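You operate a simulated robot arm through the tools that you are given. There is no shell and no other tool.

Carry out the task below with a simulated robot arm. There is one attempt and no reset: what you move stays moved.

## Task
Start the job, hit the emergency stop while it runs, then free it, home and finish the board.
Fine: one more press of start finishes it, home once, no other button; leave the clamp shut, the rail locked and the power on. Where these are worked on the way, their far stop is far enough and under half their travel is too little: red emergency stop.
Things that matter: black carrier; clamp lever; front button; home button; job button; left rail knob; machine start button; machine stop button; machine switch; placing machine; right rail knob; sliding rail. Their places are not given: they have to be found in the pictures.

Only the result counts: the job must be done as asked and must still hold three seconds after the hand-in. Knocking over, shifting, dropping, spilling or breaking anything else fails it.

## Robot
A 7-joint arm with a two-finger parallel gripper, fixed in place. Base frame: the origin is at the foot of the arm, x ahead of it, y to its left, z up. Units: mm, rad, N and s.
Its first joint turns from -2.897 to 2.897 rad. Payload 1.57 kg.
The TCP is the grasp point between the finger pads, 30 mm short of the fingertips. In the tool frame z runs along the fingers and y along their closing line. The gripper opens to 80 mm. The fingers are 17 mm wide and 12 mm thick; the gripper's body (40 by 82 mm) begins 80 mm behind the TCP.
Orientation is told as [roll, pitch, yaw] about the base's x, y, z axes, in that order, counted from this pose: with the fingers straight down and closing along the base's y, the tool's x points along the base's -x, its y along +y and its z along -z.

## Interface
- The arm moves only by the tool step_arm. Its argument "rows" is a list of rows, each a list of 7 numbers: the shift along the base's x, y, z in mm, then the turn, a rotation vector about the base's x, y, z in rad, then the gripper command, from -1 (fully open) to 1 (shut), values between in proportion. In form: [[tx, ty, tz, ax, ay, az, claw], ...]. A call has 1 to 20 rows; each row is the pose to reach, as a shift and turn from the pose commanded when the call began. Rows are played at 5 a second. More than 50 mm and 0.15 rad between two rows, or a gripper value outside its range, and nothing of the call is played. A pose out of reach is approached as far as the arm can. The call stops where the force on the tool passes 90 N (or 10 N more than at its start, if that is more) or the arm is blocked; 0.2 s more then pass. Each finger travels about 153 mm/s and halts on what it meets, pressing with about 32 N; the grip force reading is that of the motor and also rises with nothing between the fingers. The clock runs only during rows and for 0.2 s after the last one: add rows that repeat a pose to give the fingers time. It gives the time, the measured TCP pose, the force on the tool (base axes), the opening and the grip force at its end, in the units of the frame above (readings bear some noise), with the torque about the TCP (base axes, N m) and any sound that the robot's microphone picked up.
- Cameras (640 x 400 px; columns grow to the right, rows downward): "scene" is fixed at [49.7, 641.7, 1485.4]; the picture's right is [-0.38, -0.92, 0.00], its down [-0.60, 0.25, -0.76] and it looks along [0.70, -0.29, -0.65] (base axes); focal length 313 px, centre (320, 200). "wrist" rides on the gripper at [72, -7, -122] in the tool frame; the picture's right is [0.09, 1.00, 0.00], its down [-0.84, 0.08, -0.54] and it looks along [-0.54, 0.05, 0.84] (tool axes); focal length 238 px, centre (320, 200).
- grab_frame(camera): a new picture of that camera. No time passes.
- locate(camera, pixels): for up to 12 pixels [column, row] of the newest picture of that camera ("zoom" is the newest enlarged one), the place [x, y, z] in the base frame of the surface seen there, good to about 3 mm, but the place of the scene camera against the robot may be out by one fixed shift of up to 18 mm in any direction. No time passes.
- enlarge(camera, box): a new picture of the part [left, top, right, bottom] of that camera's present view, enlarged. No time passes.
- job_done(): hands the job in; it is judged then, once.

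Open the gripper and draw the arm clear of the work before you hand the job in, unless the task says otherwise.

The tools are called after "Call:" by a JSON object that holds its "op" and its "data". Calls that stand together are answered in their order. step_arm: Moves the arm, as the interface text tells. Its arguments: {"type":"object","properties":{"rows":{"type":"array"}},"required":["rows"]} The other tools are called the same way: grab_frame (camera) takes a picture; locate (camera, pixels) gives the place of the surface under pixels of a picture; enlarge (camera, box) takes an enlarged picture of a part of a camera's view; job_done () hands the job in.

At the start:

```text
time_s: 0.0
position: [449.9, 415.4, 1229.7]
ee_rot: [0.001, 0.001, 0.001]
contact_force: [0.5, 0.1, -0.3]
moment: [-0.04, -0.05, 0.02]
gripper_width: 80.3
gripper_force: 0.1
```

scene: 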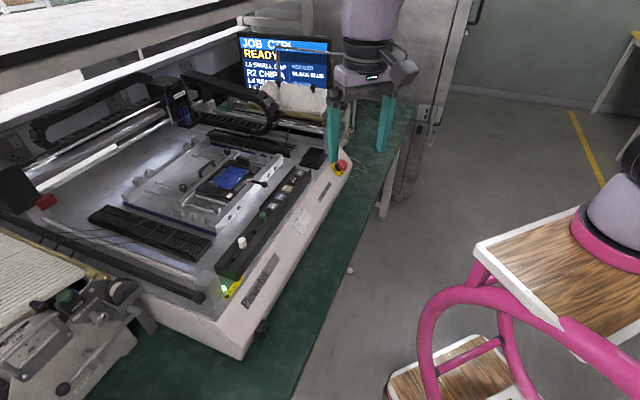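
wrist: 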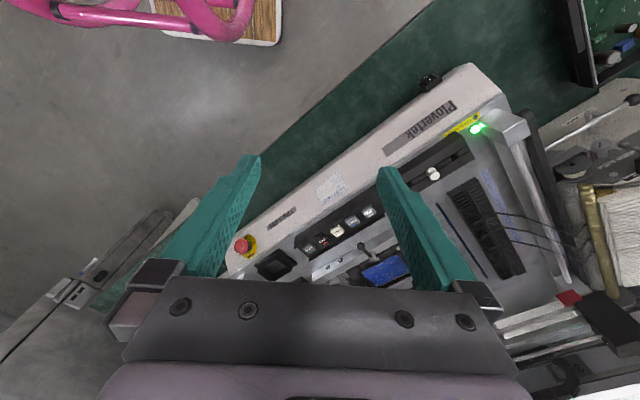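

I'll begin by enlarging the machine's panel and screen in both views to find the buttons.

Call:
{"op": "enlarge", "data": {"camera": "scene", "box": [200, 140, 360, 240]}}

Call:
{"op": "enlarge", "data": {"camera": "wrist", "box": [220, 90, 540, 290]}}

Call:
{"op": "enlarge", "data": {"camera": "scene", "box": [230, 20, 350, 95]}}

Call:
{"op": "enlarge", "data": {"camera": "scene", "box": [80, 130, 300, 310]}}

```text
4.00 times, centred on (280, 190) of scene
```

zoom: 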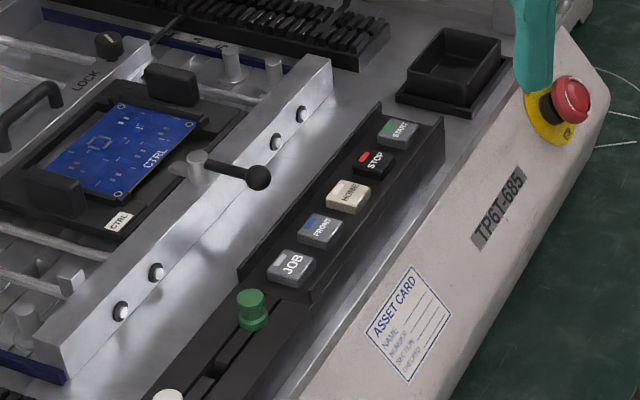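

```text
2.00 times, centred on (380, 190) of wrist
```

zoom: 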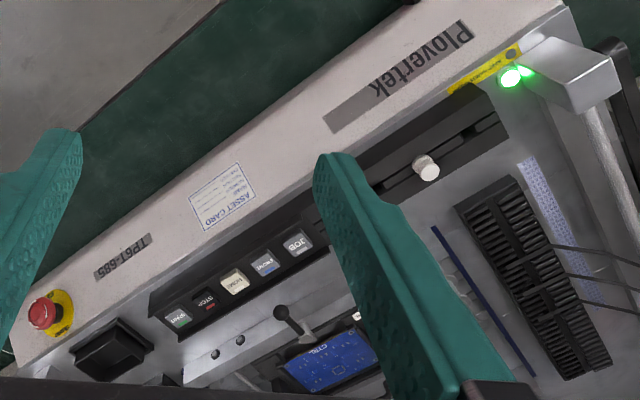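

```text
5.33 times, centred on (290, 58) of scene
```

zoom: 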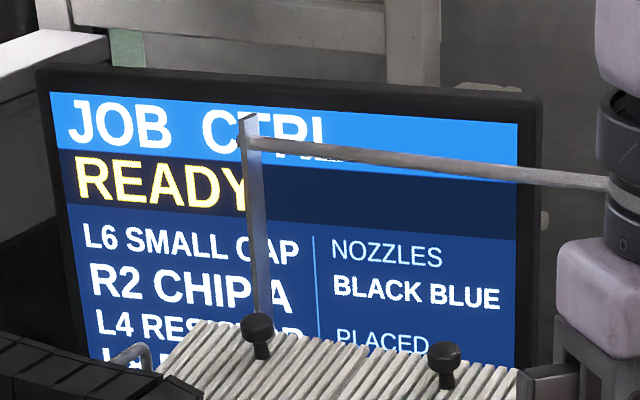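

```text
2.22 times, centred on (190, 220) of scene
```

zoom: 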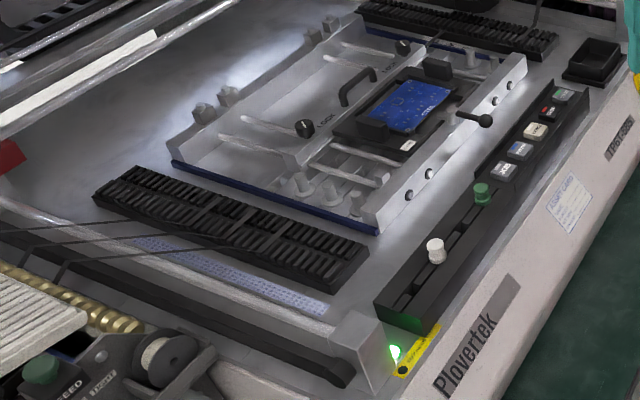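

The panel shows START, STOP, HOME, FRONT, JOB buttons and the red mushroom with the screen on READY. I locate them from both cameras to find the scene camera's shift.

Call:
{"op": "grab_frame", "data": {"camera": "wrist"}}

Call:
{"op": "locate", "data": {"camera": "wrist", "pixels": [[241, 246], [309, 249], [322, 242], [337, 232], [353, 222], [369, 212], [365, 246], [433, 174], [477, 128], [251, 250], [320, 215], [290, 235]]}}

Call:
{"op": "enlarge", "data": {"camera": "wrist", "box": [220, 200, 380, 300]}}

Call:
{"op": "grab_frame", "data": {"camera": "scene"}}

Call:
{"op": "locate", "data": {"camera": "scene", "pixels": [[343, 165], [300, 172], [294, 180], [287, 189], [280, 197], [273, 206], [264, 184], [242, 242], [224, 290], [263, 217], [227, 147], [188, 187]]}}

```text
taken
```

wrist: 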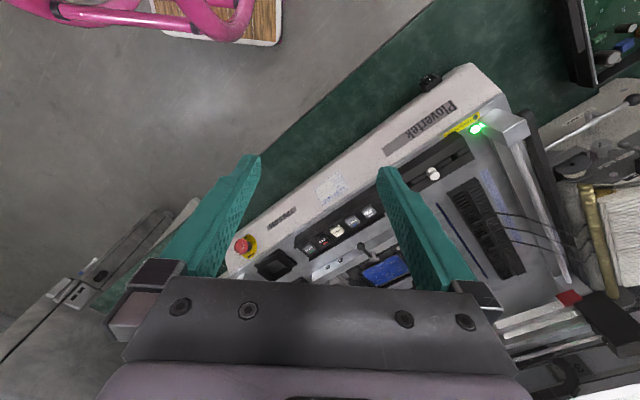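

```text
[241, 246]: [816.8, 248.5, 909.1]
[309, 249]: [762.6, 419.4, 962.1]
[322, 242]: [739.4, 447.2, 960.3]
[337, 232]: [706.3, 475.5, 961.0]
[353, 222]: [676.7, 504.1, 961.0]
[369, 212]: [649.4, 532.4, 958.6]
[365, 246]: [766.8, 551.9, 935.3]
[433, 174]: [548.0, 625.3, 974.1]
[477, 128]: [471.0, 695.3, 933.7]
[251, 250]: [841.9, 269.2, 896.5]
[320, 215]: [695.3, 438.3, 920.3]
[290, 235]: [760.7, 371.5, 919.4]
```

```text
4.00 times, centred on (300, 250) of wrist
```

zoom: 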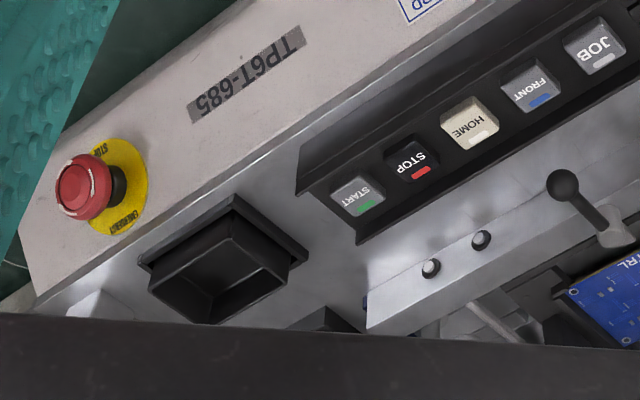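

```text
taken
```

scene: 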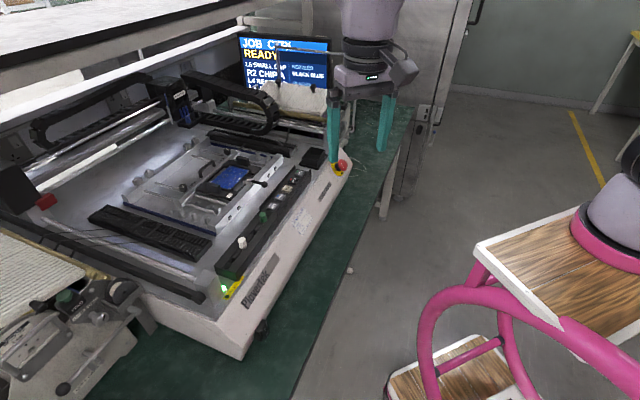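

```text
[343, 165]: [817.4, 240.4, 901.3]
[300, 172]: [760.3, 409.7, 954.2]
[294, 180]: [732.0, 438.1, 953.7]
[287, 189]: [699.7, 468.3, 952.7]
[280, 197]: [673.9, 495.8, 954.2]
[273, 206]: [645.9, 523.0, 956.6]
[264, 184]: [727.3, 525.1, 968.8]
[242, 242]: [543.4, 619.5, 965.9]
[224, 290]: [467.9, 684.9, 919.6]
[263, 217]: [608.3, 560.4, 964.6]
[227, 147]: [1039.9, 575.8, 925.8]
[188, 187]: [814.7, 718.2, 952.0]
```

Scene camera is off by roughly (+3, +9, +8). I now locate points on the sloped front face and around the e-stop in an enlarged wrist view, to get its axis.

Call:
{"op": "enlarge", "data": {"camera": "wrist", "box": [220, 200, 380, 300]}}

Call:
{"op": "locate", "data": {"camera": "zoom", "pixels": [[75, 190], [90, 180], [115, 155], [120, 220], [137, 195], [100, 210], [200, 105], [295, 40], [180, 180], [50, 270], [60, 150], [260, 130]]}}

Call:
{"op": "locate", "data": {"camera": "scene", "pixels": [[620, 205], [600, 240], [290, 52], [248, 60], [180, 100], [275, 100], [60, 60], [300, 100], [200, 20], [165, 105], [345, 180], [390, 200]]}}

```text
4.00 times, centred on (300, 250) of wrist
```

zoom: 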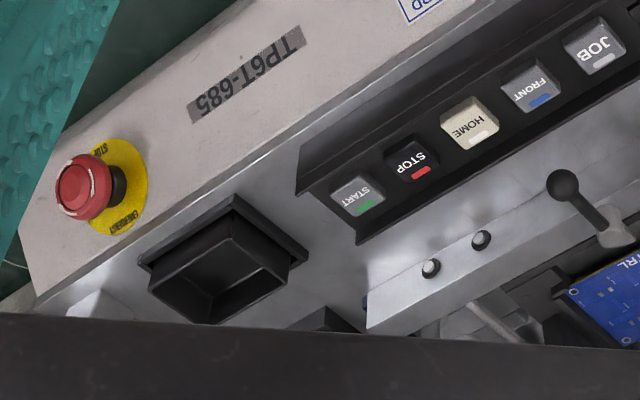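

```text
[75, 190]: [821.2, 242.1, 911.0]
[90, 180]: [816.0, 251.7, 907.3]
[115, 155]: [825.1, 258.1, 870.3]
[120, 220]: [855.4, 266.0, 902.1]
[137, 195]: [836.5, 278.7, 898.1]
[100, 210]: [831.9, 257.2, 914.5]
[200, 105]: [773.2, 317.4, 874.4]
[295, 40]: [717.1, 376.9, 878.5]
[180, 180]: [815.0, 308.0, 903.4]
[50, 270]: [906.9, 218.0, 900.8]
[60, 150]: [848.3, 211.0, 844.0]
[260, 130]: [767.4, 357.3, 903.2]
```

```text
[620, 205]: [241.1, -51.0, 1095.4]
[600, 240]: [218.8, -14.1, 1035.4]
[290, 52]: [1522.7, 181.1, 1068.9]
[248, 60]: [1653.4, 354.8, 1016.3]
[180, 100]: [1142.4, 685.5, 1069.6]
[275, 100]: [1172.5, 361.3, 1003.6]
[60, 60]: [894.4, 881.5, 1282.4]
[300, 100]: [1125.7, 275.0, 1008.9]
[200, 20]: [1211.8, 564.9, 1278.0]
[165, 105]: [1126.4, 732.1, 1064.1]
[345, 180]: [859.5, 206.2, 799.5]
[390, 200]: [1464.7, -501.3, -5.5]
```

The front face slopes about 52°, so the e-stop's axis points along about (-0.56, -0.56, 0.62). I move in closer over the panel with a 45° yaw for a better look.

Call:
{"op": "step_arm", "data": {"rows": [[25, -25, -20, 0, 0, 0.13, -1], [50, -50, -45, 0, 0, 0.26, -1], [75, -75, -70, 0, 0, 0.39, -1], [100, -100, -95, 0, 0, 0.52, -1], [125, -125, -115, 0, 0, 0.65, -1], [150, -145, -130, 0, 0, 0.785, -1], [180, -165, -140, 0, 0, 0.785, -1], [180, -165, -140, 0, 0, 0.785, -1]]}}

```text
time_s: 1.8
position: [629.4, 249.3, 1087.8]
ee_rot: [0.001, 0.0, 0.785]
contact_force: [0.8, -0.2, 0.3]
moment: [0.01, -0.05, -0.05]
gripper_width: 80.3
gripper_force: 0.2
```

The arm is at (629, 249, 1088) with yaw 0.785. I take a picture from the wrist camera.

Call:
{"op": "grab_frame", "data": {"camera": "wrist"}}

Call:
{"op": "grab_frame", "data": {"camera": "scene"}}

```text
taken
```

wrist: 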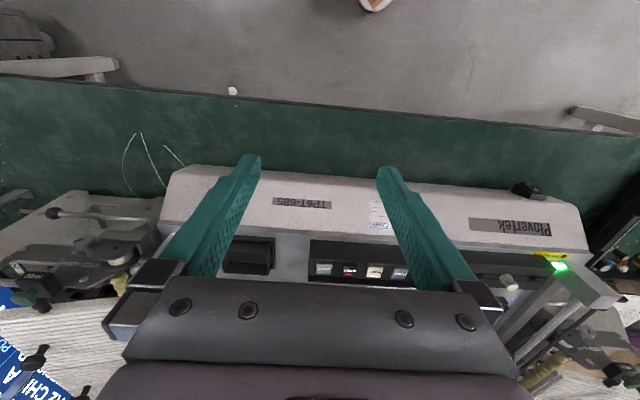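

```text
taken
```

scene: 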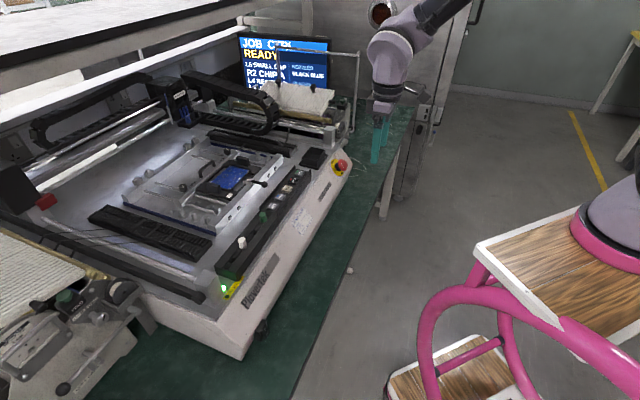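

The e-stop is hidden behind the left finger (near 200,220). I close the gripper, which I need for pressing anyway, and look again.

Call:
{"op": "step_arm", "data": {"rows": [[0, 0, 0, 0, 0, 0, 1], [0, 0, 0, 0, 0, 0, 1], [0, 0, 0, 0, 0, 0, 1]]}}

Call:
{"op": "grab_frame", "data": {"camera": "wrist"}}

Call:
{"op": "enlarge", "data": {"camera": "wrist", "box": [150, 160, 310, 260]}}

Call:
{"op": "enlarge", "data": {"camera": "wrist", "box": [300, 200, 460, 300]}}

```text
time_s: 2.6
position: [627.9, 249.2, 1089.6]
ee_rot: [0.001, 0.001, 0.785]
contact_force: [-0.7, 0.2, -0.6]
moment: [-0.03, 0.0, 0.0]
gripper_width: 0.3
gripper_force: 20.8
```

```text
taken
```

wrist: 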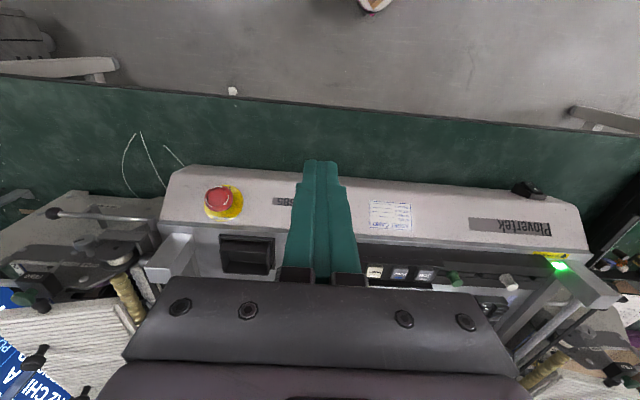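

```text
4.00 times, centred on (230, 210) of wrist
```

zoom: 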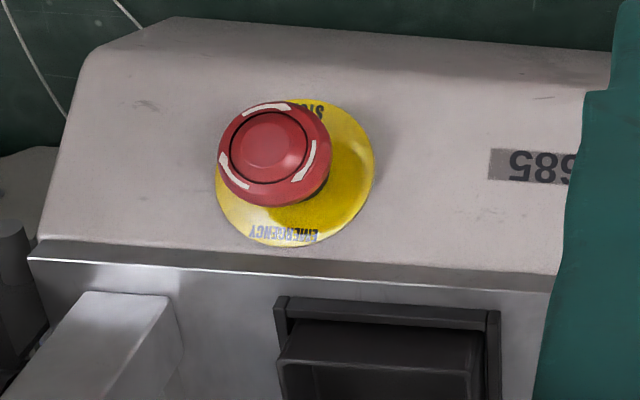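

```text
4.00 times, centred on (380, 250) of wrist
```

zoom: 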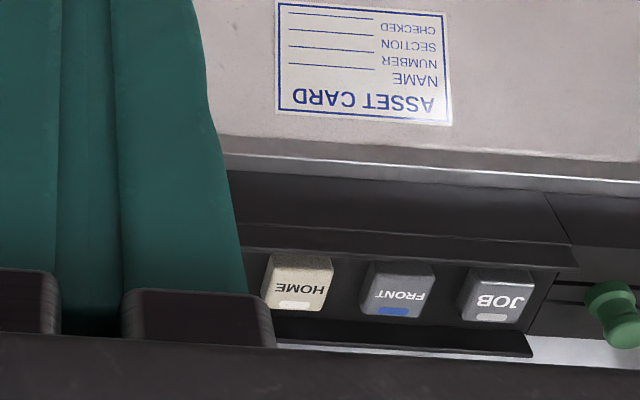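

I re-enlarge the e-stop and measure points on its head face, rim, disc and surrounding face.

Call:
{"op": "enlarge", "data": {"camera": "wrist", "box": [190, 170, 254, 210]}}

Call:
{"op": "locate", "data": {"camera": "wrist", "pixels": [[217, 197], [210, 197], [217, 189], [225, 197], [218, 205], [207, 206], [240, 200], [225, 217], [238, 190], [180, 200], [260, 200], [280, 180]]}}

```text
10.00 times, centred on (222, 190) of wrist
```

zoom: 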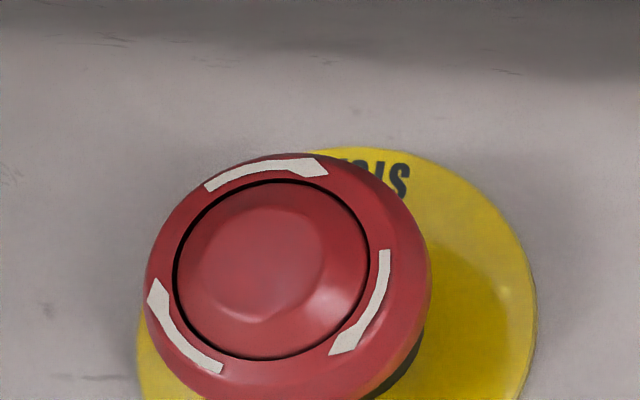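

```text
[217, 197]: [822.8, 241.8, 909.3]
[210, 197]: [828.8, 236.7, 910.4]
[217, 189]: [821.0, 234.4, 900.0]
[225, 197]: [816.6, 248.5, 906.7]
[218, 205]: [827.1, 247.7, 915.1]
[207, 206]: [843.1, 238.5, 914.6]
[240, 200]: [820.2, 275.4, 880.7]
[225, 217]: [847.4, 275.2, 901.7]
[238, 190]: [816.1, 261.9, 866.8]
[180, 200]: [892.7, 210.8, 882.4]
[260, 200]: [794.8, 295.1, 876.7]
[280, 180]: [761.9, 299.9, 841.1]
```

The e-stop arrows show clockwise release, head centre ≈ (823, 242, 909). Next I move above START to look at the buttons' tilt up close.

Call:
{"op": "step_arm", "data": {"rows": [[28, 36, 10, 0, 0, 0, 1], [56, 72, 10, 0, 0, 0, 1], [84, 108, 10, 0, 0, 0, 1], [112, 144, 10, 0, 0, 0, 1], [142, 181, 10, 0, 0, 0, 1], [142, 181, 10, 0, 0, 0, 1]]}}

Call:
{"op": "grab_frame", "data": {"camera": "wrist"}}

Call:
{"op": "enlarge", "data": {"camera": "wrist", "box": [240, 60, 480, 210]}}

```text
time_s: 4.0
position: [770.3, 431.2, 1099.8]
ee_rot: [-0.001, 0.002, 0.786]
contact_force: [0.0, -0.6, 0.5]
moment: [-0.01, -0.02, -0.01]
gripper_width: 0.0
gripper_force: 21.3
```

```text
taken
```

wrist: 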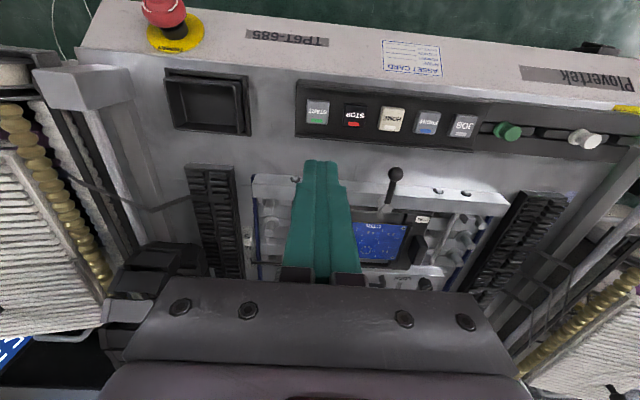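

```text
2.67 times, centred on (360, 135) of wrist
```

zoom: 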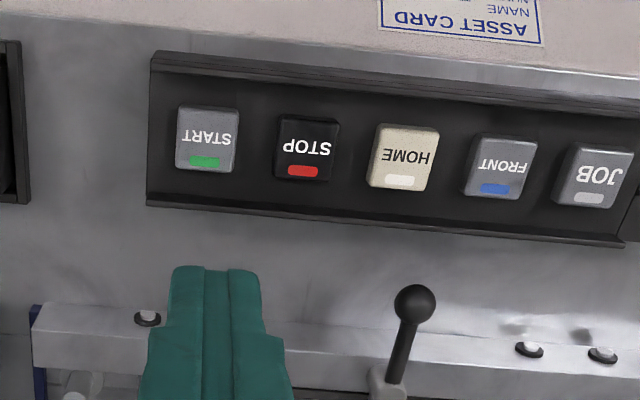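

Clear view of the buttons. I locate each button's centre and its near/far edges, and panel points, to see tilt and heights.

Call:
{"op": "locate", "data": {"camera": "wrist", "pixels": [[317, 111], [318, 103], [317, 121], [309, 112], [326, 112], [335, 112], [354, 116], [392, 121], [427, 123], [464, 126], [335, 92], [335, 130]]}}

Call:
{"op": "locate", "data": {"camera": "zoom", "pixels": [[207, 140], [400, 158], [400, 180], [408, 132], [307, 150], [212, 285], [395, 300], [260, 80], [260, 195], [255, 140], [412, 300], [330, 325]]}}

Call:
{"op": "locate", "data": {"camera": "wrist", "pixels": [[165, 12], [175, 43], [160, 5], [198, 35], [150, 40]]}}

Call:
{"op": "enlarge", "data": {"camera": "wrist", "box": [340, 160, 500, 290]}}

```text
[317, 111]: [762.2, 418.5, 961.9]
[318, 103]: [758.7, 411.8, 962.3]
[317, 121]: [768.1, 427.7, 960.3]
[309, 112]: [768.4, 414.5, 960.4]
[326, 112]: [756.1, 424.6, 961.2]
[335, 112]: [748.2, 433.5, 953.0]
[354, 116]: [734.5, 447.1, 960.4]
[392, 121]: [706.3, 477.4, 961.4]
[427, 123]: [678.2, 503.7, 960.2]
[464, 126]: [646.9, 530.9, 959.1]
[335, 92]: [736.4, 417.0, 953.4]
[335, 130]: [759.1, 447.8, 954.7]
```

```text
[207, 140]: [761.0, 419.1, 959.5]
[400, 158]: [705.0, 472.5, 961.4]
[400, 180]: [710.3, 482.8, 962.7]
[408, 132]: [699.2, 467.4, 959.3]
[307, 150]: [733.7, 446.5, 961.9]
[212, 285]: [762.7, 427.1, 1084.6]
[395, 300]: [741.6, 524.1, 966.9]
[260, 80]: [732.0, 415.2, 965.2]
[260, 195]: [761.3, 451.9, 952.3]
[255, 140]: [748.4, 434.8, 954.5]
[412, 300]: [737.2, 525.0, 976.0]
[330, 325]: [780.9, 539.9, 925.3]
```

```text
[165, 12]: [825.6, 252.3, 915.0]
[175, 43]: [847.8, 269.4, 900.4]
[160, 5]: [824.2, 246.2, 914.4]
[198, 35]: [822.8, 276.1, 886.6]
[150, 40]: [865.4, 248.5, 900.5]
```

```text
3.08 times, centred on (420, 225) of wrist
```

zoom: 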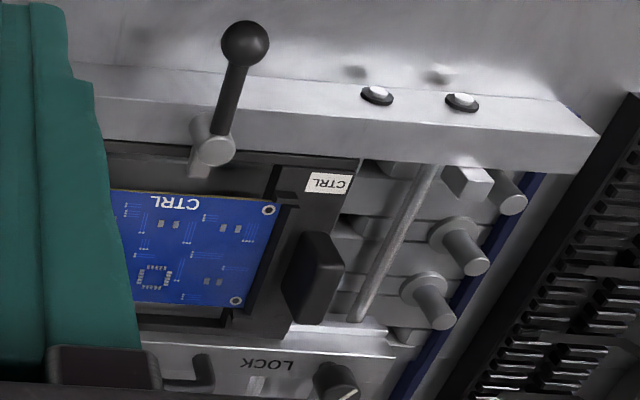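

Buttons are horizontal with tops at z≈961 and START at (762, 419). Before starting anything I rehearse the tilted e-stop approach pose (fingertips ~40 mm off the head), to check reach.

Call:
{"op": "step_arm", "data": {"rows": [[0, -40, 0, 0.092, -0.092, 0, 1], [2, -80, -10, 0.184, -0.184, 0, 1], [4, -120, -30, 0.276, -0.276, 0, 1], [6, -160, -55, 0.368, -0.368, 0, 1], [8, -195, -80, 0.46, -0.46, 0, 1], [10, -215, -110, 0.552, -0.552, 0, 1], [11, -228, -135, 0.641, -0.641, 0, 1], [11, -228, -146, 0.641, -0.641, 0, 1], [11, -228, -146, 0.641, -0.641, 0, 1]]}}

Call:
{"op": "grab_frame", "data": {"camera": "wrist"}}

Call:
{"op": "grab_frame", "data": {"camera": "scene"}}

```text
time_s: 6.0
position: [782.8, 203.6, 953.1]
ee_rot: [0.0, -0.907, 0.783]
contact_force: [0.5, 0.0, 0.1]
moment: [-0.02, 0.03, -0.02]
gripper_width: 0.0
gripper_force: 21.0
```

```text
taken
```

wrist: 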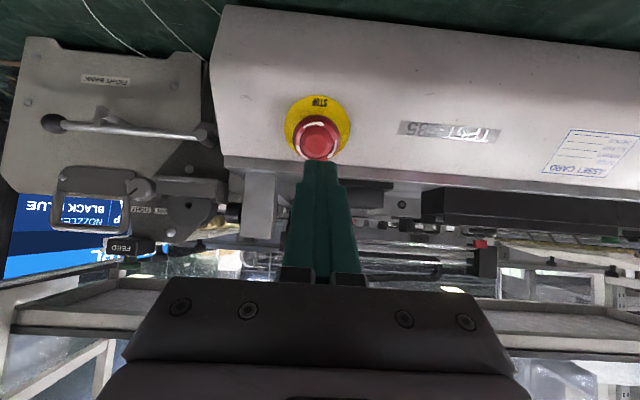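

```text
taken
```

scene: 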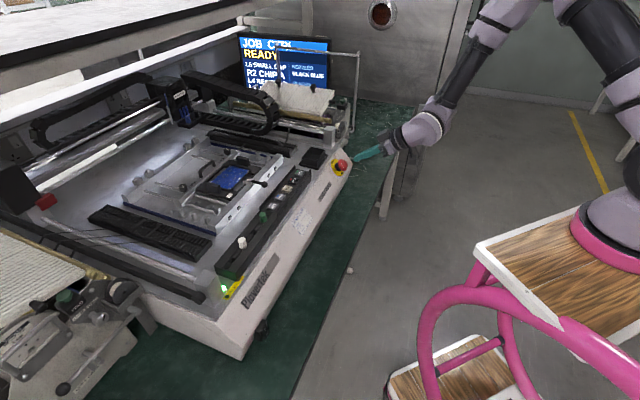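

The pose is reachable and the head shows at (318,138) just ahead of the fingertips. I measure the head and disc from this head-on view.

Call:
{"op": "enlarge", "data": {"camera": "wrist", "box": [270, 85, 366, 165]}}

Call:
{"op": "locate", "data": {"camera": "wrist", "pixels": [[318, 136], [306, 136], [330, 136], [318, 124], [318, 148], [300, 118], [318, 103], [336, 118], [290, 130], [347, 130], [260, 110], [380, 120]]}}

```text
5.00 times, centred on (318, 125) of wrist
```

zoom: 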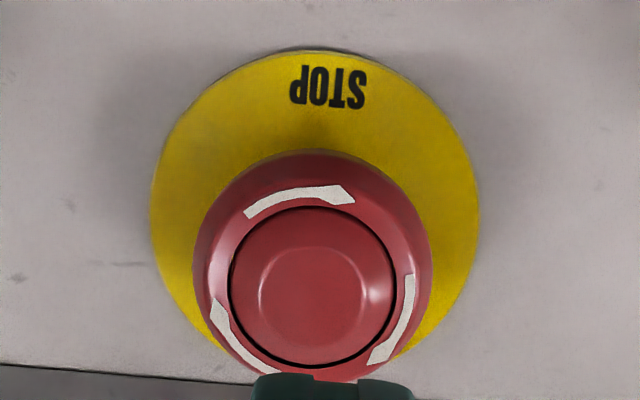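

```text
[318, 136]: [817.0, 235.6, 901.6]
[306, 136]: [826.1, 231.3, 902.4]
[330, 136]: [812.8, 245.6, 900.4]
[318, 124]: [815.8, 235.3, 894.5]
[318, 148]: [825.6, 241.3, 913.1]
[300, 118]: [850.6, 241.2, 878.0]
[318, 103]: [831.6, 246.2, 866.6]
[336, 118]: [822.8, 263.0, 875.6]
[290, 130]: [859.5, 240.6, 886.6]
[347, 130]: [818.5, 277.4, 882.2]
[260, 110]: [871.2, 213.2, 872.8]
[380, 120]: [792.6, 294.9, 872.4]
```

The head centre refines to about (822.4, 239, 907) and the axis matches. I rehearse a clockwise twist about the tool axis in free air here, to be sure the joint range allows it.

Call:
{"op": "step_arm", "data": {"rows": [[0, 0, 0, 0.078, 0.078, -0.086, 1], [0, 0, 0, 0.156, 0.156, -0.172, 1], [0, 0, 0, 0.234, 0.234, -0.259, 1], [0, 0, 0, 0.312, 0.312, -0.345, 1], [0, 0, 0, 0.39, 0.39, -0.431, 1], [0, 0, 0, 0.468, 0.468, -0.517, 1], [0, 0, 0, 0.546, 0.546, -0.604, 1], [0, 0, 0, 0.624, 0.624, -0.69, 1], [0, 0, 0, 0.702, 0.702, -0.776, 1], [0, 0, 0, 0.78, 0.78, -0.862, 1], [0, 0, 0, 0.78, 0.78, -0.862, 1]]}}

```text
time_s: 8.4
position: [782.5, 202.9, 953.9]
ee_rot: [0.9, -0.133, -0.681]
contact_force: [0.1, 0.1, 0.9]
moment: [-0.01, -0.01, -0.01]
gripper_width: 0.0
gripper_force: 21.4
```

The 1.4 rad clockwise turn is fully reachable. I turn back and return toward START.

Call:
{"op": "step_arm", "data": {"rows": [[0, 0, 0, -0.078, -0.078, 0.086, 1], [0, 0, 0, -0.156, -0.156, 0.172, 1], [0, 0, 0, -0.234, -0.234, 0.259, 1], [0, 0, 0, -0.312, -0.312, 0.345, 1], [0, 0, 0, -0.39, -0.39, 0.431, 1], [0, 0, 0, -0.468, -0.468, 0.517, 1], [0, 0, 0, -0.546, -0.546, 0.604, 1], [0, 0, 0, -0.624, -0.624, 0.69, 1], [0, 0, 0, -0.702, -0.702, 0.776, 1], [0, 0, 0, -0.78, -0.78, 0.862, 1], [0, 0, 0, -0.78, -0.78, 0.862, 1]]}}

Call:
{"op": "step_arm", "data": {"rows": [[0, 0, 11, 0, 0, 0, 1], [-1, 13, 46, -0.092, 0.092, 0, 1], [-3, 38, 76, -0.184, 0.184, 0, 1], [-6, 75, 96, -0.276, 0.276, 0, 1], [-10, 115, 106, -0.368, 0.368, 0, 1], [-15, 155, 106, -0.46, 0.46, 0, 1], [-18, 190, 96, -0.552, 0.552, 0, 1], [-20, 215, 86, -0.641, 0.641, 0, 1], [-20, 215, 76, -0.641, 0.641, 0, 1], [-20, 215, 76, -0.641, 0.641, 0, 1]]}}

```text
time_s: 10.8
position: [782.2, 203.2, 952.9]
ee_rot: [-0.001, -0.908, 0.788]
contact_force: [0.8, -0.3, -0.6]
moment: [-0.02, 0.01, 0.0]
gripper_width: 0.0
gripper_force: 21.1
```

```text
time_s: 13.0
position: [761.3, 420.3, 1029.7]
ee_rot: [-0.001, -0.001, 0.785]
contact_force: [-0.5, 0.5, 0.0]
moment: [-0.01, -0.02, 0.04]
gripper_width: 0.0
gripper_force: 21.4
```

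The fingers are above START with tips at z≈1000. I check alignment in both pictures before descending.

Call:
{"op": "enlarge", "data": {"camera": "scene", "box": [250, 120, 346, 180]}}

Call:
{"op": "enlarge", "data": {"camera": "wrist", "box": [240, 120, 400, 220]}}

```text
6.67 times, centred on (298, 150) of scene
```

zoom: 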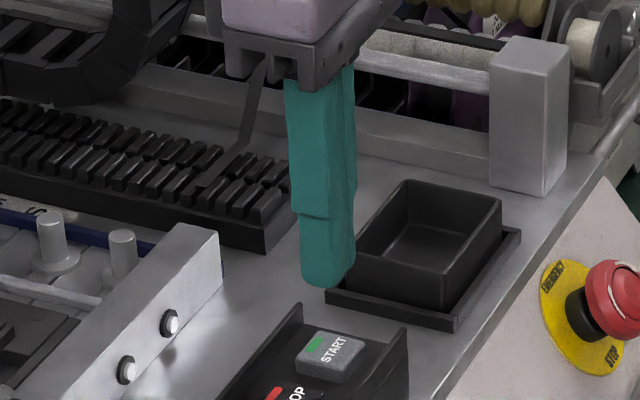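

```text
4.00 times, centred on (320, 170) of wrist
```

zoom: 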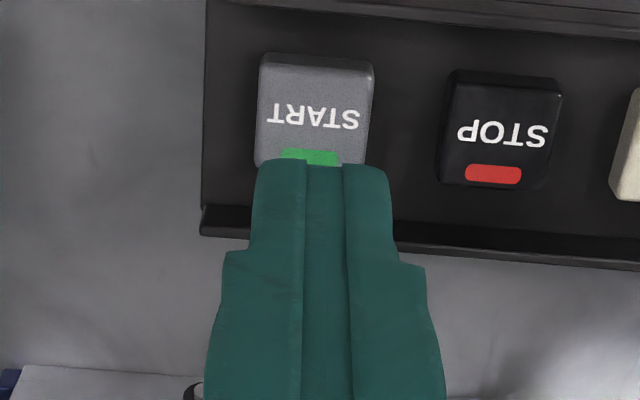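

The tip is aligned over START (button centre at zoom (315,115), expected landing (322,116)). I descend to just above the button first.

Call:
{"op": "step_arm", "data": {"rows": [[0, 0, -18, 0, 0, 0, 1], [0, 0, -34, 0, 0, 0, 1], [0, 0, -34, 0, 0, 0, 1]]}}

Call:
{"op": "enlarge", "data": {"camera": "scene", "box": [250, 120, 346, 180]}}

```text
time_s: 13.8
position: [761.2, 418.3, 994.9]
ee_rot: [0.001, 0.0, 0.786]
contact_force: [0.2, -0.1, 0.3]
moment: [-0.01, 0.0, 0.01]
gripper_width: 0.0
gripper_force: 21.1
```

```text
6.67 times, centred on (298, 150) of scene
```

zoom: 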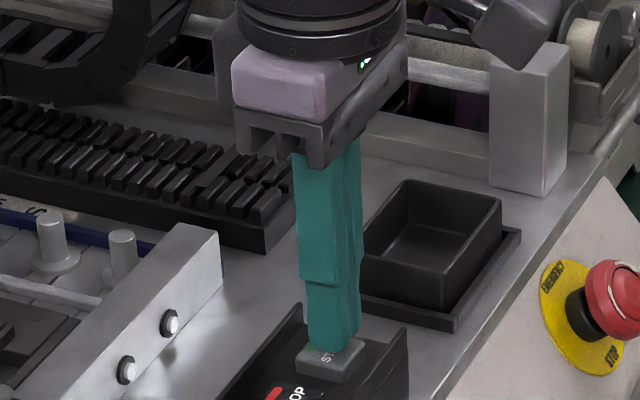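

Tip is about 4 mm above START. I press down in small steps, watching force and sound.

Call:
{"op": "step_arm", "data": {"rows": [[0, 0, -3, 0, 0, 0, 1], [0, 0, -5, 0, 0, 0, 1], [0, 0, -7, 0, 0, 0, 1], [0, 0, -9, 0, 0, 0, 1]]}}

```text
time_s: 14.8
position: [763.0, 419.0, 986.2]
ee_rot: [-0.001, 0.001, 0.784]
contact_force: [-0.5, -0.8, 1.9]
moment: [-0.02, 0.02, -0.02]
gripper_width: 0.1
gripper_force: 21.2
heard: click
```

A click was heard. I look at the screen (no time passes) to confirm the job is running.

Call:
{"op": "enlarge", "data": {"camera": "scene", "box": [220, 20, 380, 120]}}

Call:
{"op": "grab_frame", "data": {"camera": "scene"}}

```text
4.00 times, centred on (300, 70) of scene
```

zoom: 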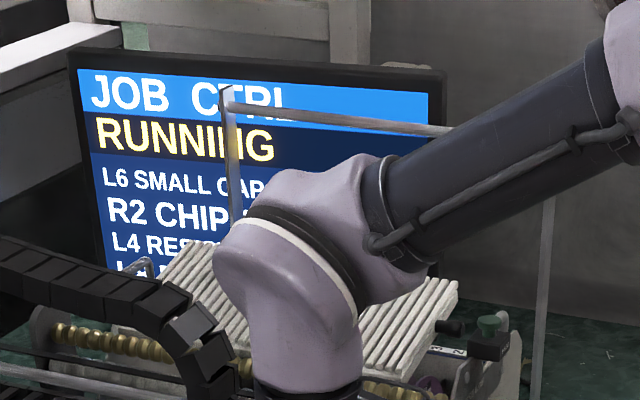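

```text
taken
```

scene: 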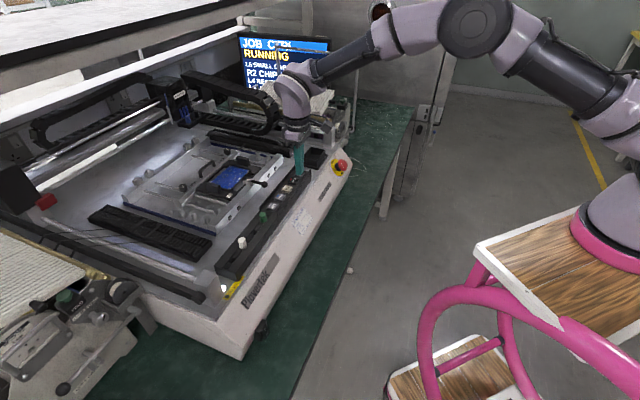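

The screen shows RUNNING. I go straight to the e-stop with the rehearsed tilt, stopping about 8 mm off its head.

Call:
{"op": "step_arm", "data": {"rows": [[0, -2, 30, 0, 0, 0, 1], [0, -20, 70, 0.092, -0.092, 0, 1], [2, -60, 85, 0.184, -0.184, 0, 1], [5, -105, 85, 0.276, -0.276, 0, 1], [8, -145, 65, 0.368, -0.368, 0, 1], [12, -180, 35, 0.46, -0.46, 0, 1], [17, -202, 0, 0.552, -0.552, 0, 1], [22, -212, -30, 0.641, -0.641, 0, 1], [26, -213, -43, 0.641, -0.641, 0, 1], [38, -201, -56, 0.641, -0.641, 0, 1]]}}

Call:
{"op": "enlarge", "data": {"camera": "wrist", "box": [270, 100, 366, 180]}}

Call:
{"op": "enlarge", "data": {"camera": "scene", "box": [220, 20, 380, 120]}}

```text
time_s: 17.0
position: [798.9, 217.0, 927.0]
ee_rot: [0.0, -0.91, 0.785]
contact_force: [-0.1, -0.2, -0.1]
moment: [-0.03, 0.01, -0.02]
gripper_width: 0.1
gripper_force: 21.4
```

```text
5.00 times, centred on (318, 140) of wrist
```

zoom: 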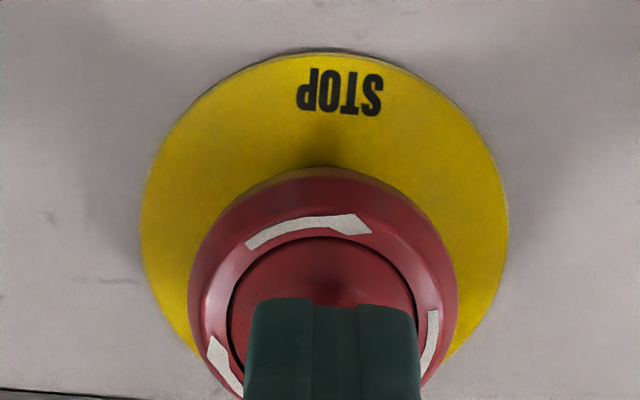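

```text
4.00 times, centred on (300, 70) of scene
```

zoom: 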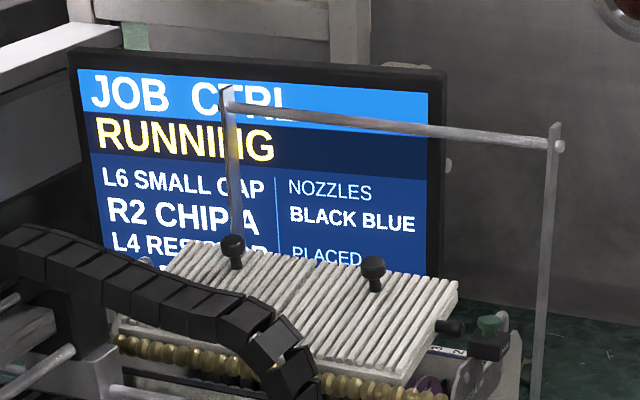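

Still RUNNING, tip centred within ~2 mm of the head. I push along the button's axis in small steps now.

Call:
{"op": "step_arm", "data": {"rows": [[3.4, 1.0, -2.5, 0, 0, 0, 1], [5.7, 3.3, -4.9, 0, 0, 0, 1], [7.3, 4.9, -6.8, 0, 0, 0, 1], [9.0, 6.6, -8.6, 0, 0, 0, 1], [10.1, 7.7, -9.9, 0, 0, 0, 1]]}}

Call:
{"op": "enlarge", "data": {"camera": "scene", "box": [220, 20, 380, 120]}}

Call:
{"op": "enlarge", "data": {"camera": "wrist", "box": [270, 100, 366, 180]}}

```text
time_s: 18.2
position: [810.2, 223.7, 921.4]
ee_rot: [-0.002, -0.908, 0.785]
contact_force: [-6.0, -3.1, 3.4]
moment: [0.05, 0.09, 0.02]
gripper_width: 0.0
gripper_force: 20.8
heard: click
```

```text
4.00 times, centred on (300, 70) of scene
```

zoom: 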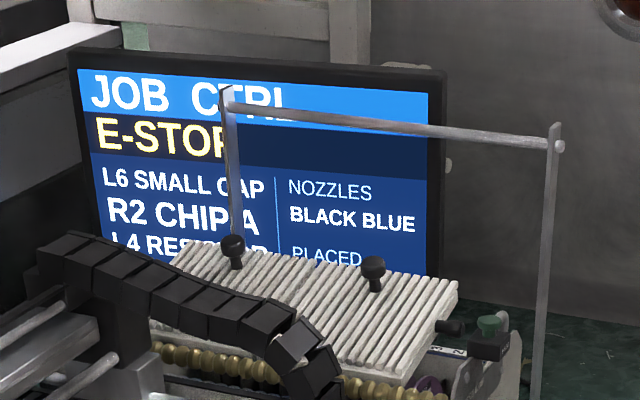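

```text
5.00 times, centred on (318, 140) of wrist
```

zoom: 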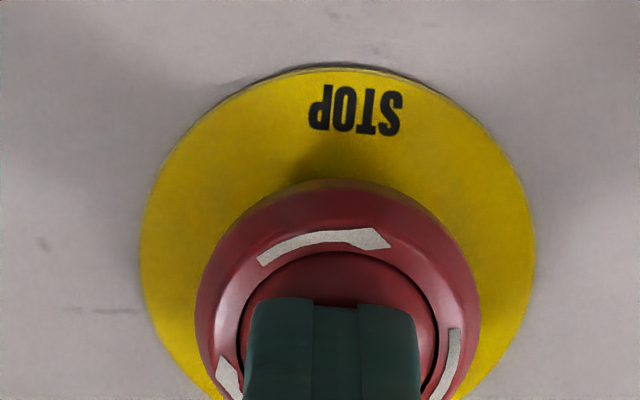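

E-STOP shows and a click was heard; force is still low (~7 N), so I push on to the far stop to be sure it latches.

Call:
{"op": "step_arm", "data": {"rows": [[1.1, 1.1, -1.2, 0, 0, 0, 1], [2.2, 2.2, -2.5, 0, 0, 0, 1], [3.3, 3.3, -3.7, 0, 0, 0, 1], [3.3, 3.3, -3.7, 0, 0, 0, 1]]}}

Call:
{"op": "enlarge", "data": {"camera": "wrist", "box": [270, 100, 366, 180]}}

```text
time_s: 19.2
position: [812.0, 225.5, 918.6]
ee_rot: [0.0, -0.907, 0.785]
contact_force: [-49.2, -40.7, 41.8]
moment: [-0.02, 0.05, 0.31]
gripper_width: 0.1
gripper_force: 21.6
```

```text
5.00 times, centred on (318, 140) of wrist
```

zoom: 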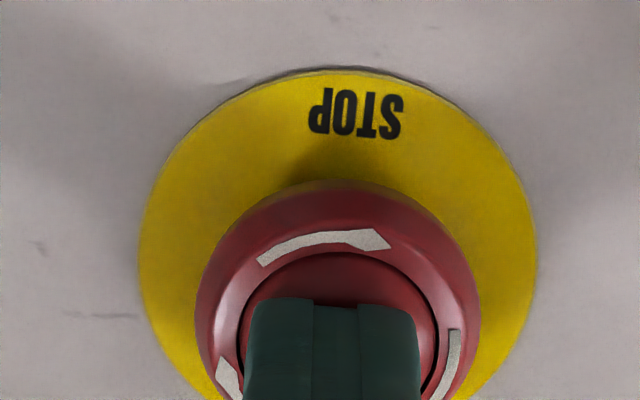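

Force reached 76 N: the head is at its hard stop. I back off 45 mm along the axis and open the fingers.

Call:
{"op": "step_arm", "data": {"rows": [[-8, -8, 9, 0, 0, 0, 1], [-17, -17, 18.5, 0, 0, 0, 1], [-25, -25, 27.7, 0, 0, 0, 1], [-25, -25, 27.7, 0, 0, 0, -1], [-25, -25, 27.7, 0, 0, 0, -1], [-25, -25, 27.7, 0, 0, 0, -1], [-25, -25, 27.7, 0, 0, 0, -1]]}}

Call:
{"op": "grab_frame", "data": {"camera": "wrist"}}

Call:
{"op": "enlarge", "data": {"camera": "wrist", "box": [270, 90, 366, 170]}}

Call:
{"op": "enlarge", "data": {"camera": "scene", "box": [220, 20, 380, 200]}}

```text
time_s: 20.8
position: [789.9, 202.5, 945.9]
ee_rot: [0.001, -0.906, 0.784]
contact_force: [-0.2, -0.6, 0.1]
moment: [-0.01, 0.06, 0.03]
gripper_width: 79.9
gripper_force: 0.2
```

```text
taken
```

wrist: 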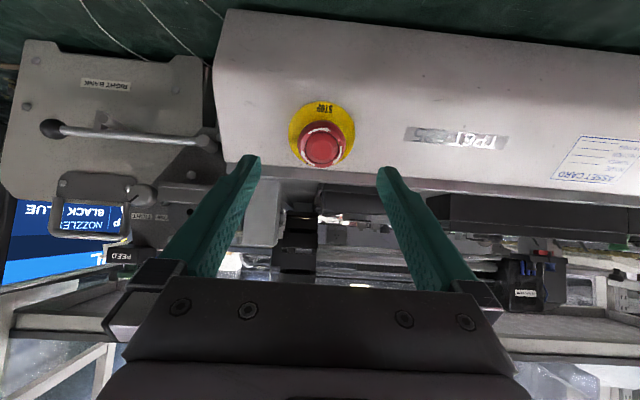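

```text
5.00 times, centred on (318, 130) of wrist
```

zoom: 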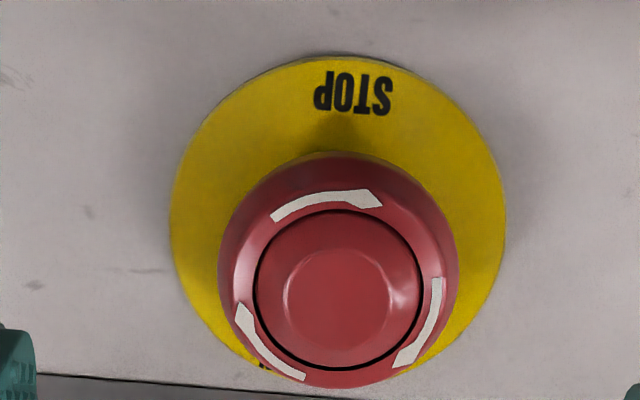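

```text
2.22 times, centred on (300, 110) of scene
```

zoom: 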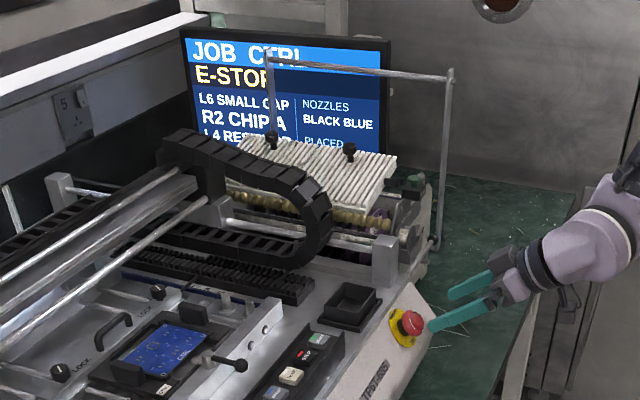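

E-stop is latched and the head centre lies at pixel (321.6,148), within ~1.5 mm of the tool axis. I advance 56 mm along the axis with open fingers so they straddle the head, then close.

Call:
{"op": "step_arm", "data": {"rows": [[10, 10.4, -11.8, 0, 0, 0, -1], [20, 20.7, -23.7, 0, 0, 0, -1], [30.1, 31.1, -35.5, 0, 0, 0, -1], [30.1, 31.1, -35.5, 0, 0, 0, -1]]}}

Call:
{"op": "grab_frame", "data": {"camera": "wrist"}}

Call:
{"op": "enlarge", "data": {"camera": "scene", "box": [310, 140, 390, 200]}}

```text
time_s: 21.8
position: [820.6, 233.8, 910.6]
ee_rot: [0.0, -0.906, 0.786]
contact_force: [-0.5, 0.2, -0.7]
moment: [-0.07, 0.04, 0.03]
gripper_width: 80.1
gripper_force: 0.0
```

```text
taken
```

wrist: 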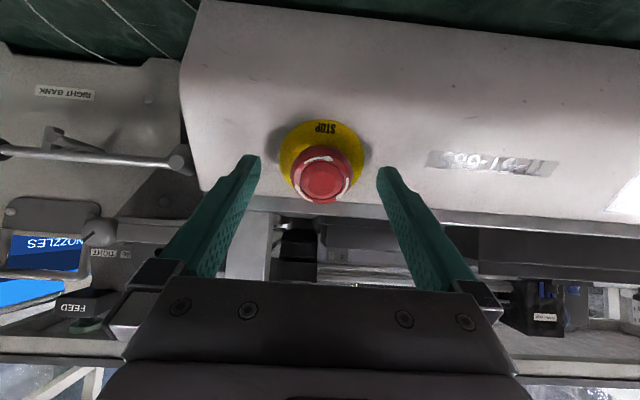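

```text
6.67 times, centred on (350, 170) of scene
```

zoom: 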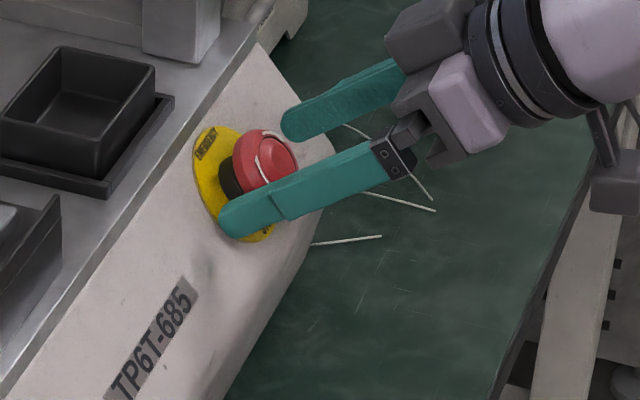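

The fingers straddle the head well. I close them and hold.

Call:
{"op": "step_arm", "data": {"rows": [[0, 0, 0, 0, 0, 0, 0], [0, 0, 0, 0, 0, 0, 1], [0, 0, 0, 0, 0, 0, 1]]}}

Call:
{"op": "enlarge", "data": {"camera": "scene", "box": [310, 140, 390, 200]}}

Call:
{"op": "enlarge", "data": {"camera": "wrist", "box": [240, 100, 400, 220]}}

```text
time_s: 22.6
position: [818.6, 235.0, 909.9]
ee_rot: [0.002, -0.906, 0.785]
contact_force: [-4.2, 4.8, -1.4]
moment: [0.07, 0.05, 0.13]
gripper_width: 41.4
gripper_force: 45.4
```

```text
6.67 times, centred on (350, 170) of scene
```

zoom: 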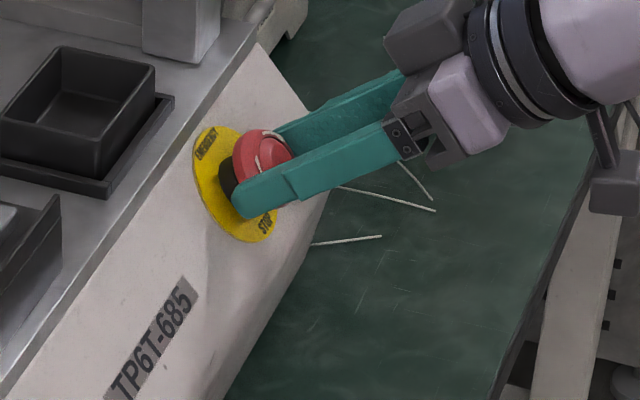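

```text
3.33 times, centred on (320, 160) of wrist
```

zoom: 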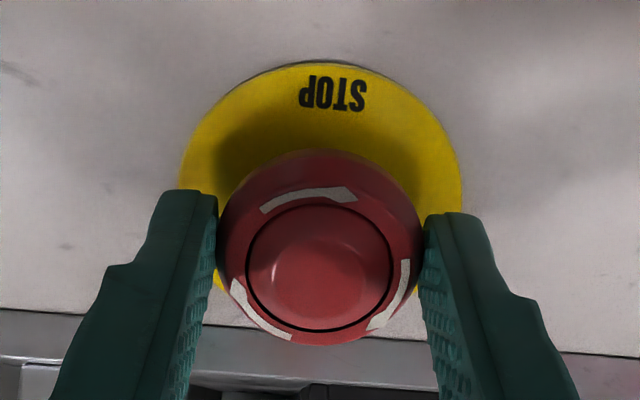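

The head is gripped (41 mm opening). I twist clockwise, following the arrows, in 0.1 rad steps and watch torque and sound.

Call:
{"op": "step_arm", "data": {"rows": [[0, 0, 0, 0.056, 0.056, -0.062, 1], [0, 0, 0, 0.111, 0.111, -0.123, 1], [0, 0, 0, 0.167, 0.167, -0.185, 1], [0, 0, 0, 0.223, 0.223, -0.246, 1]]}}

Call:
{"op": "enlarge", "data": {"camera": "wrist", "box": [240, 100, 400, 220]}}

Call:
{"op": "enlarge", "data": {"camera": "scene", "box": [220, 20, 380, 200]}}

```text
time_s: 23.6
position: [818.8, 235.3, 909.5]
ee_rot: [0.466, -0.811, 0.184]
contact_force: [-5.3, 5.0, 5.7]
moment: [0.31, -0.43, -0.12]
gripper_width: 41.0
gripper_force: 45.1
```

```text
3.33 times, centred on (320, 160) of wrist
```

zoom: 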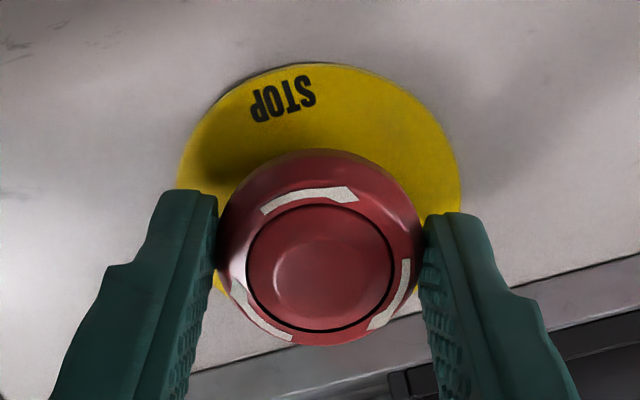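

```text
2.22 times, centred on (300, 110) of scene
```

zoom: 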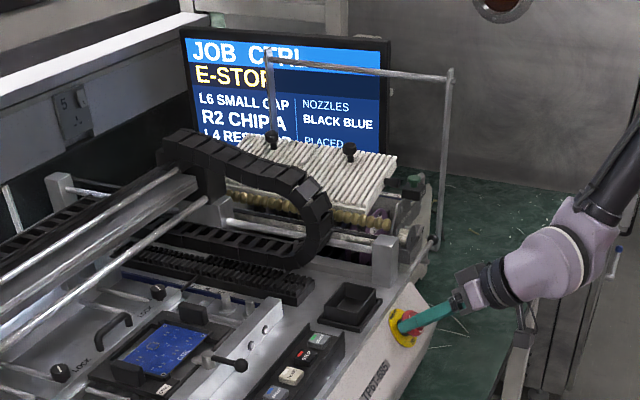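

The head turns with the fingers (arrows stay put while the disc rotates); still E-STOP. I continue clockwise.

Call:
{"op": "step_arm", "data": {"rows": [[0, 0, 0, 0.056, 0.056, -0.062, 1], [0, 0, 0, 0.111, 0.111, -0.123, 1], [0, 0, 0, 0.167, 0.167, -0.185, 1], [0, 0, 0, 0.223, 0.223, -0.246, 1]]}}

Call:
{"op": "enlarge", "data": {"camera": "wrist", "box": [240, 100, 400, 220]}}

Call:
{"op": "enlarge", "data": {"camera": "scene", "box": [220, 20, 380, 200]}}

```text
time_s: 24.6
position: [818.3, 236.2, 911.2]
ee_rot: [0.745, -0.581, -0.246]
contact_force: [-7.5, 13.0, 13.3]
moment: [0.2, -0.3, -0.04]
gripper_width: 41.4
gripper_force: 45.1
```

```text
3.33 times, centred on (320, 160) of wrist
```

zoom: 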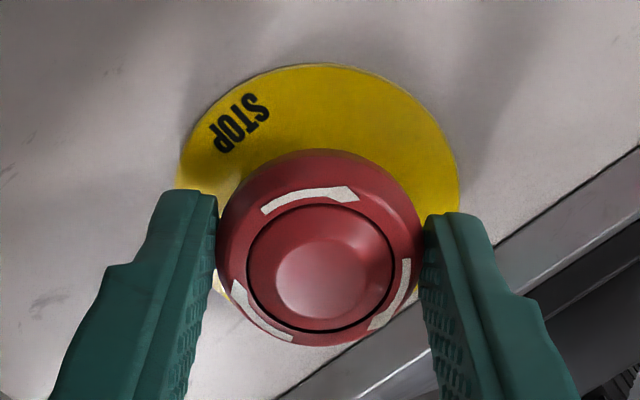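

```text
2.22 times, centred on (300, 110) of scene
```

zoom: 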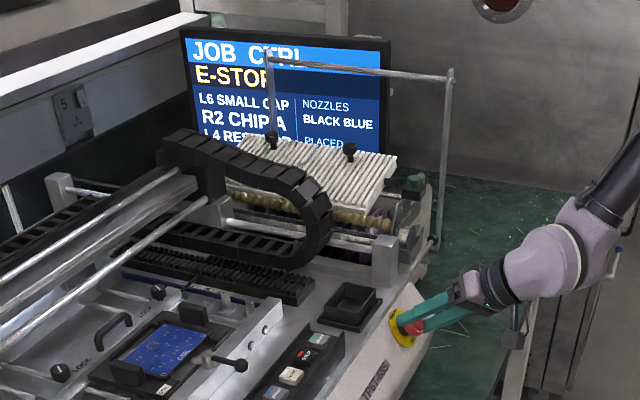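

Turned 0.8 rad, still E-STOP, small torque. I keep turning clockwise.

Call:
{"op": "step_arm", "data": {"rows": [[0, 0, 0, 0.056, 0.056, -0.062, 1], [0, 0.3, 0.3, 0.111, 0.111, -0.123, 1], [0, 0.5, 0.5, 0.167, 0.167, -0.185, 1], [0, 0.5, 0.5, 0.223, 0.223, -0.246, 1]]}}

Call:
{"op": "enlarge", "data": {"camera": "wrist", "box": [240, 100, 400, 220]}}

Call:
{"op": "enlarge", "data": {"camera": "scene", "box": [220, 20, 380, 200]}}

```text
time_s: 25.6
position: [819.1, 236.5, 910.1]
ee_rot: [0.876, -0.289, -0.552]
contact_force: [-5.6, 17.3, 18.4]
moment: [0.1, -0.27, 0.02]
gripper_width: 41.2
gripper_force: 44.6
```

```text
3.33 times, centred on (320, 160) of wrist
```

zoom: 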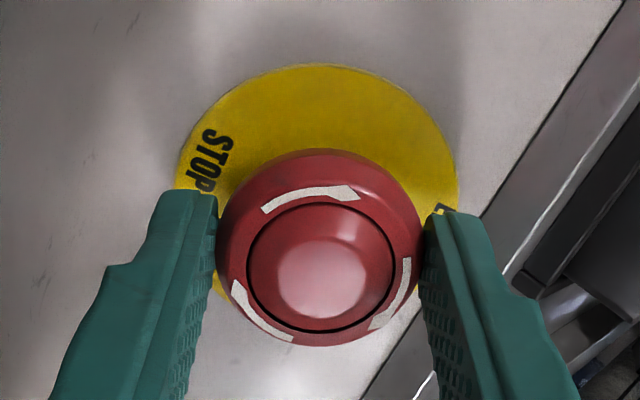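

```text
2.22 times, centred on (300, 110) of scene
```

zoom: 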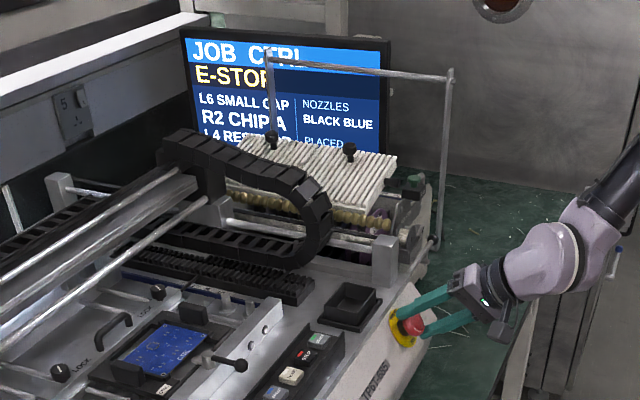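

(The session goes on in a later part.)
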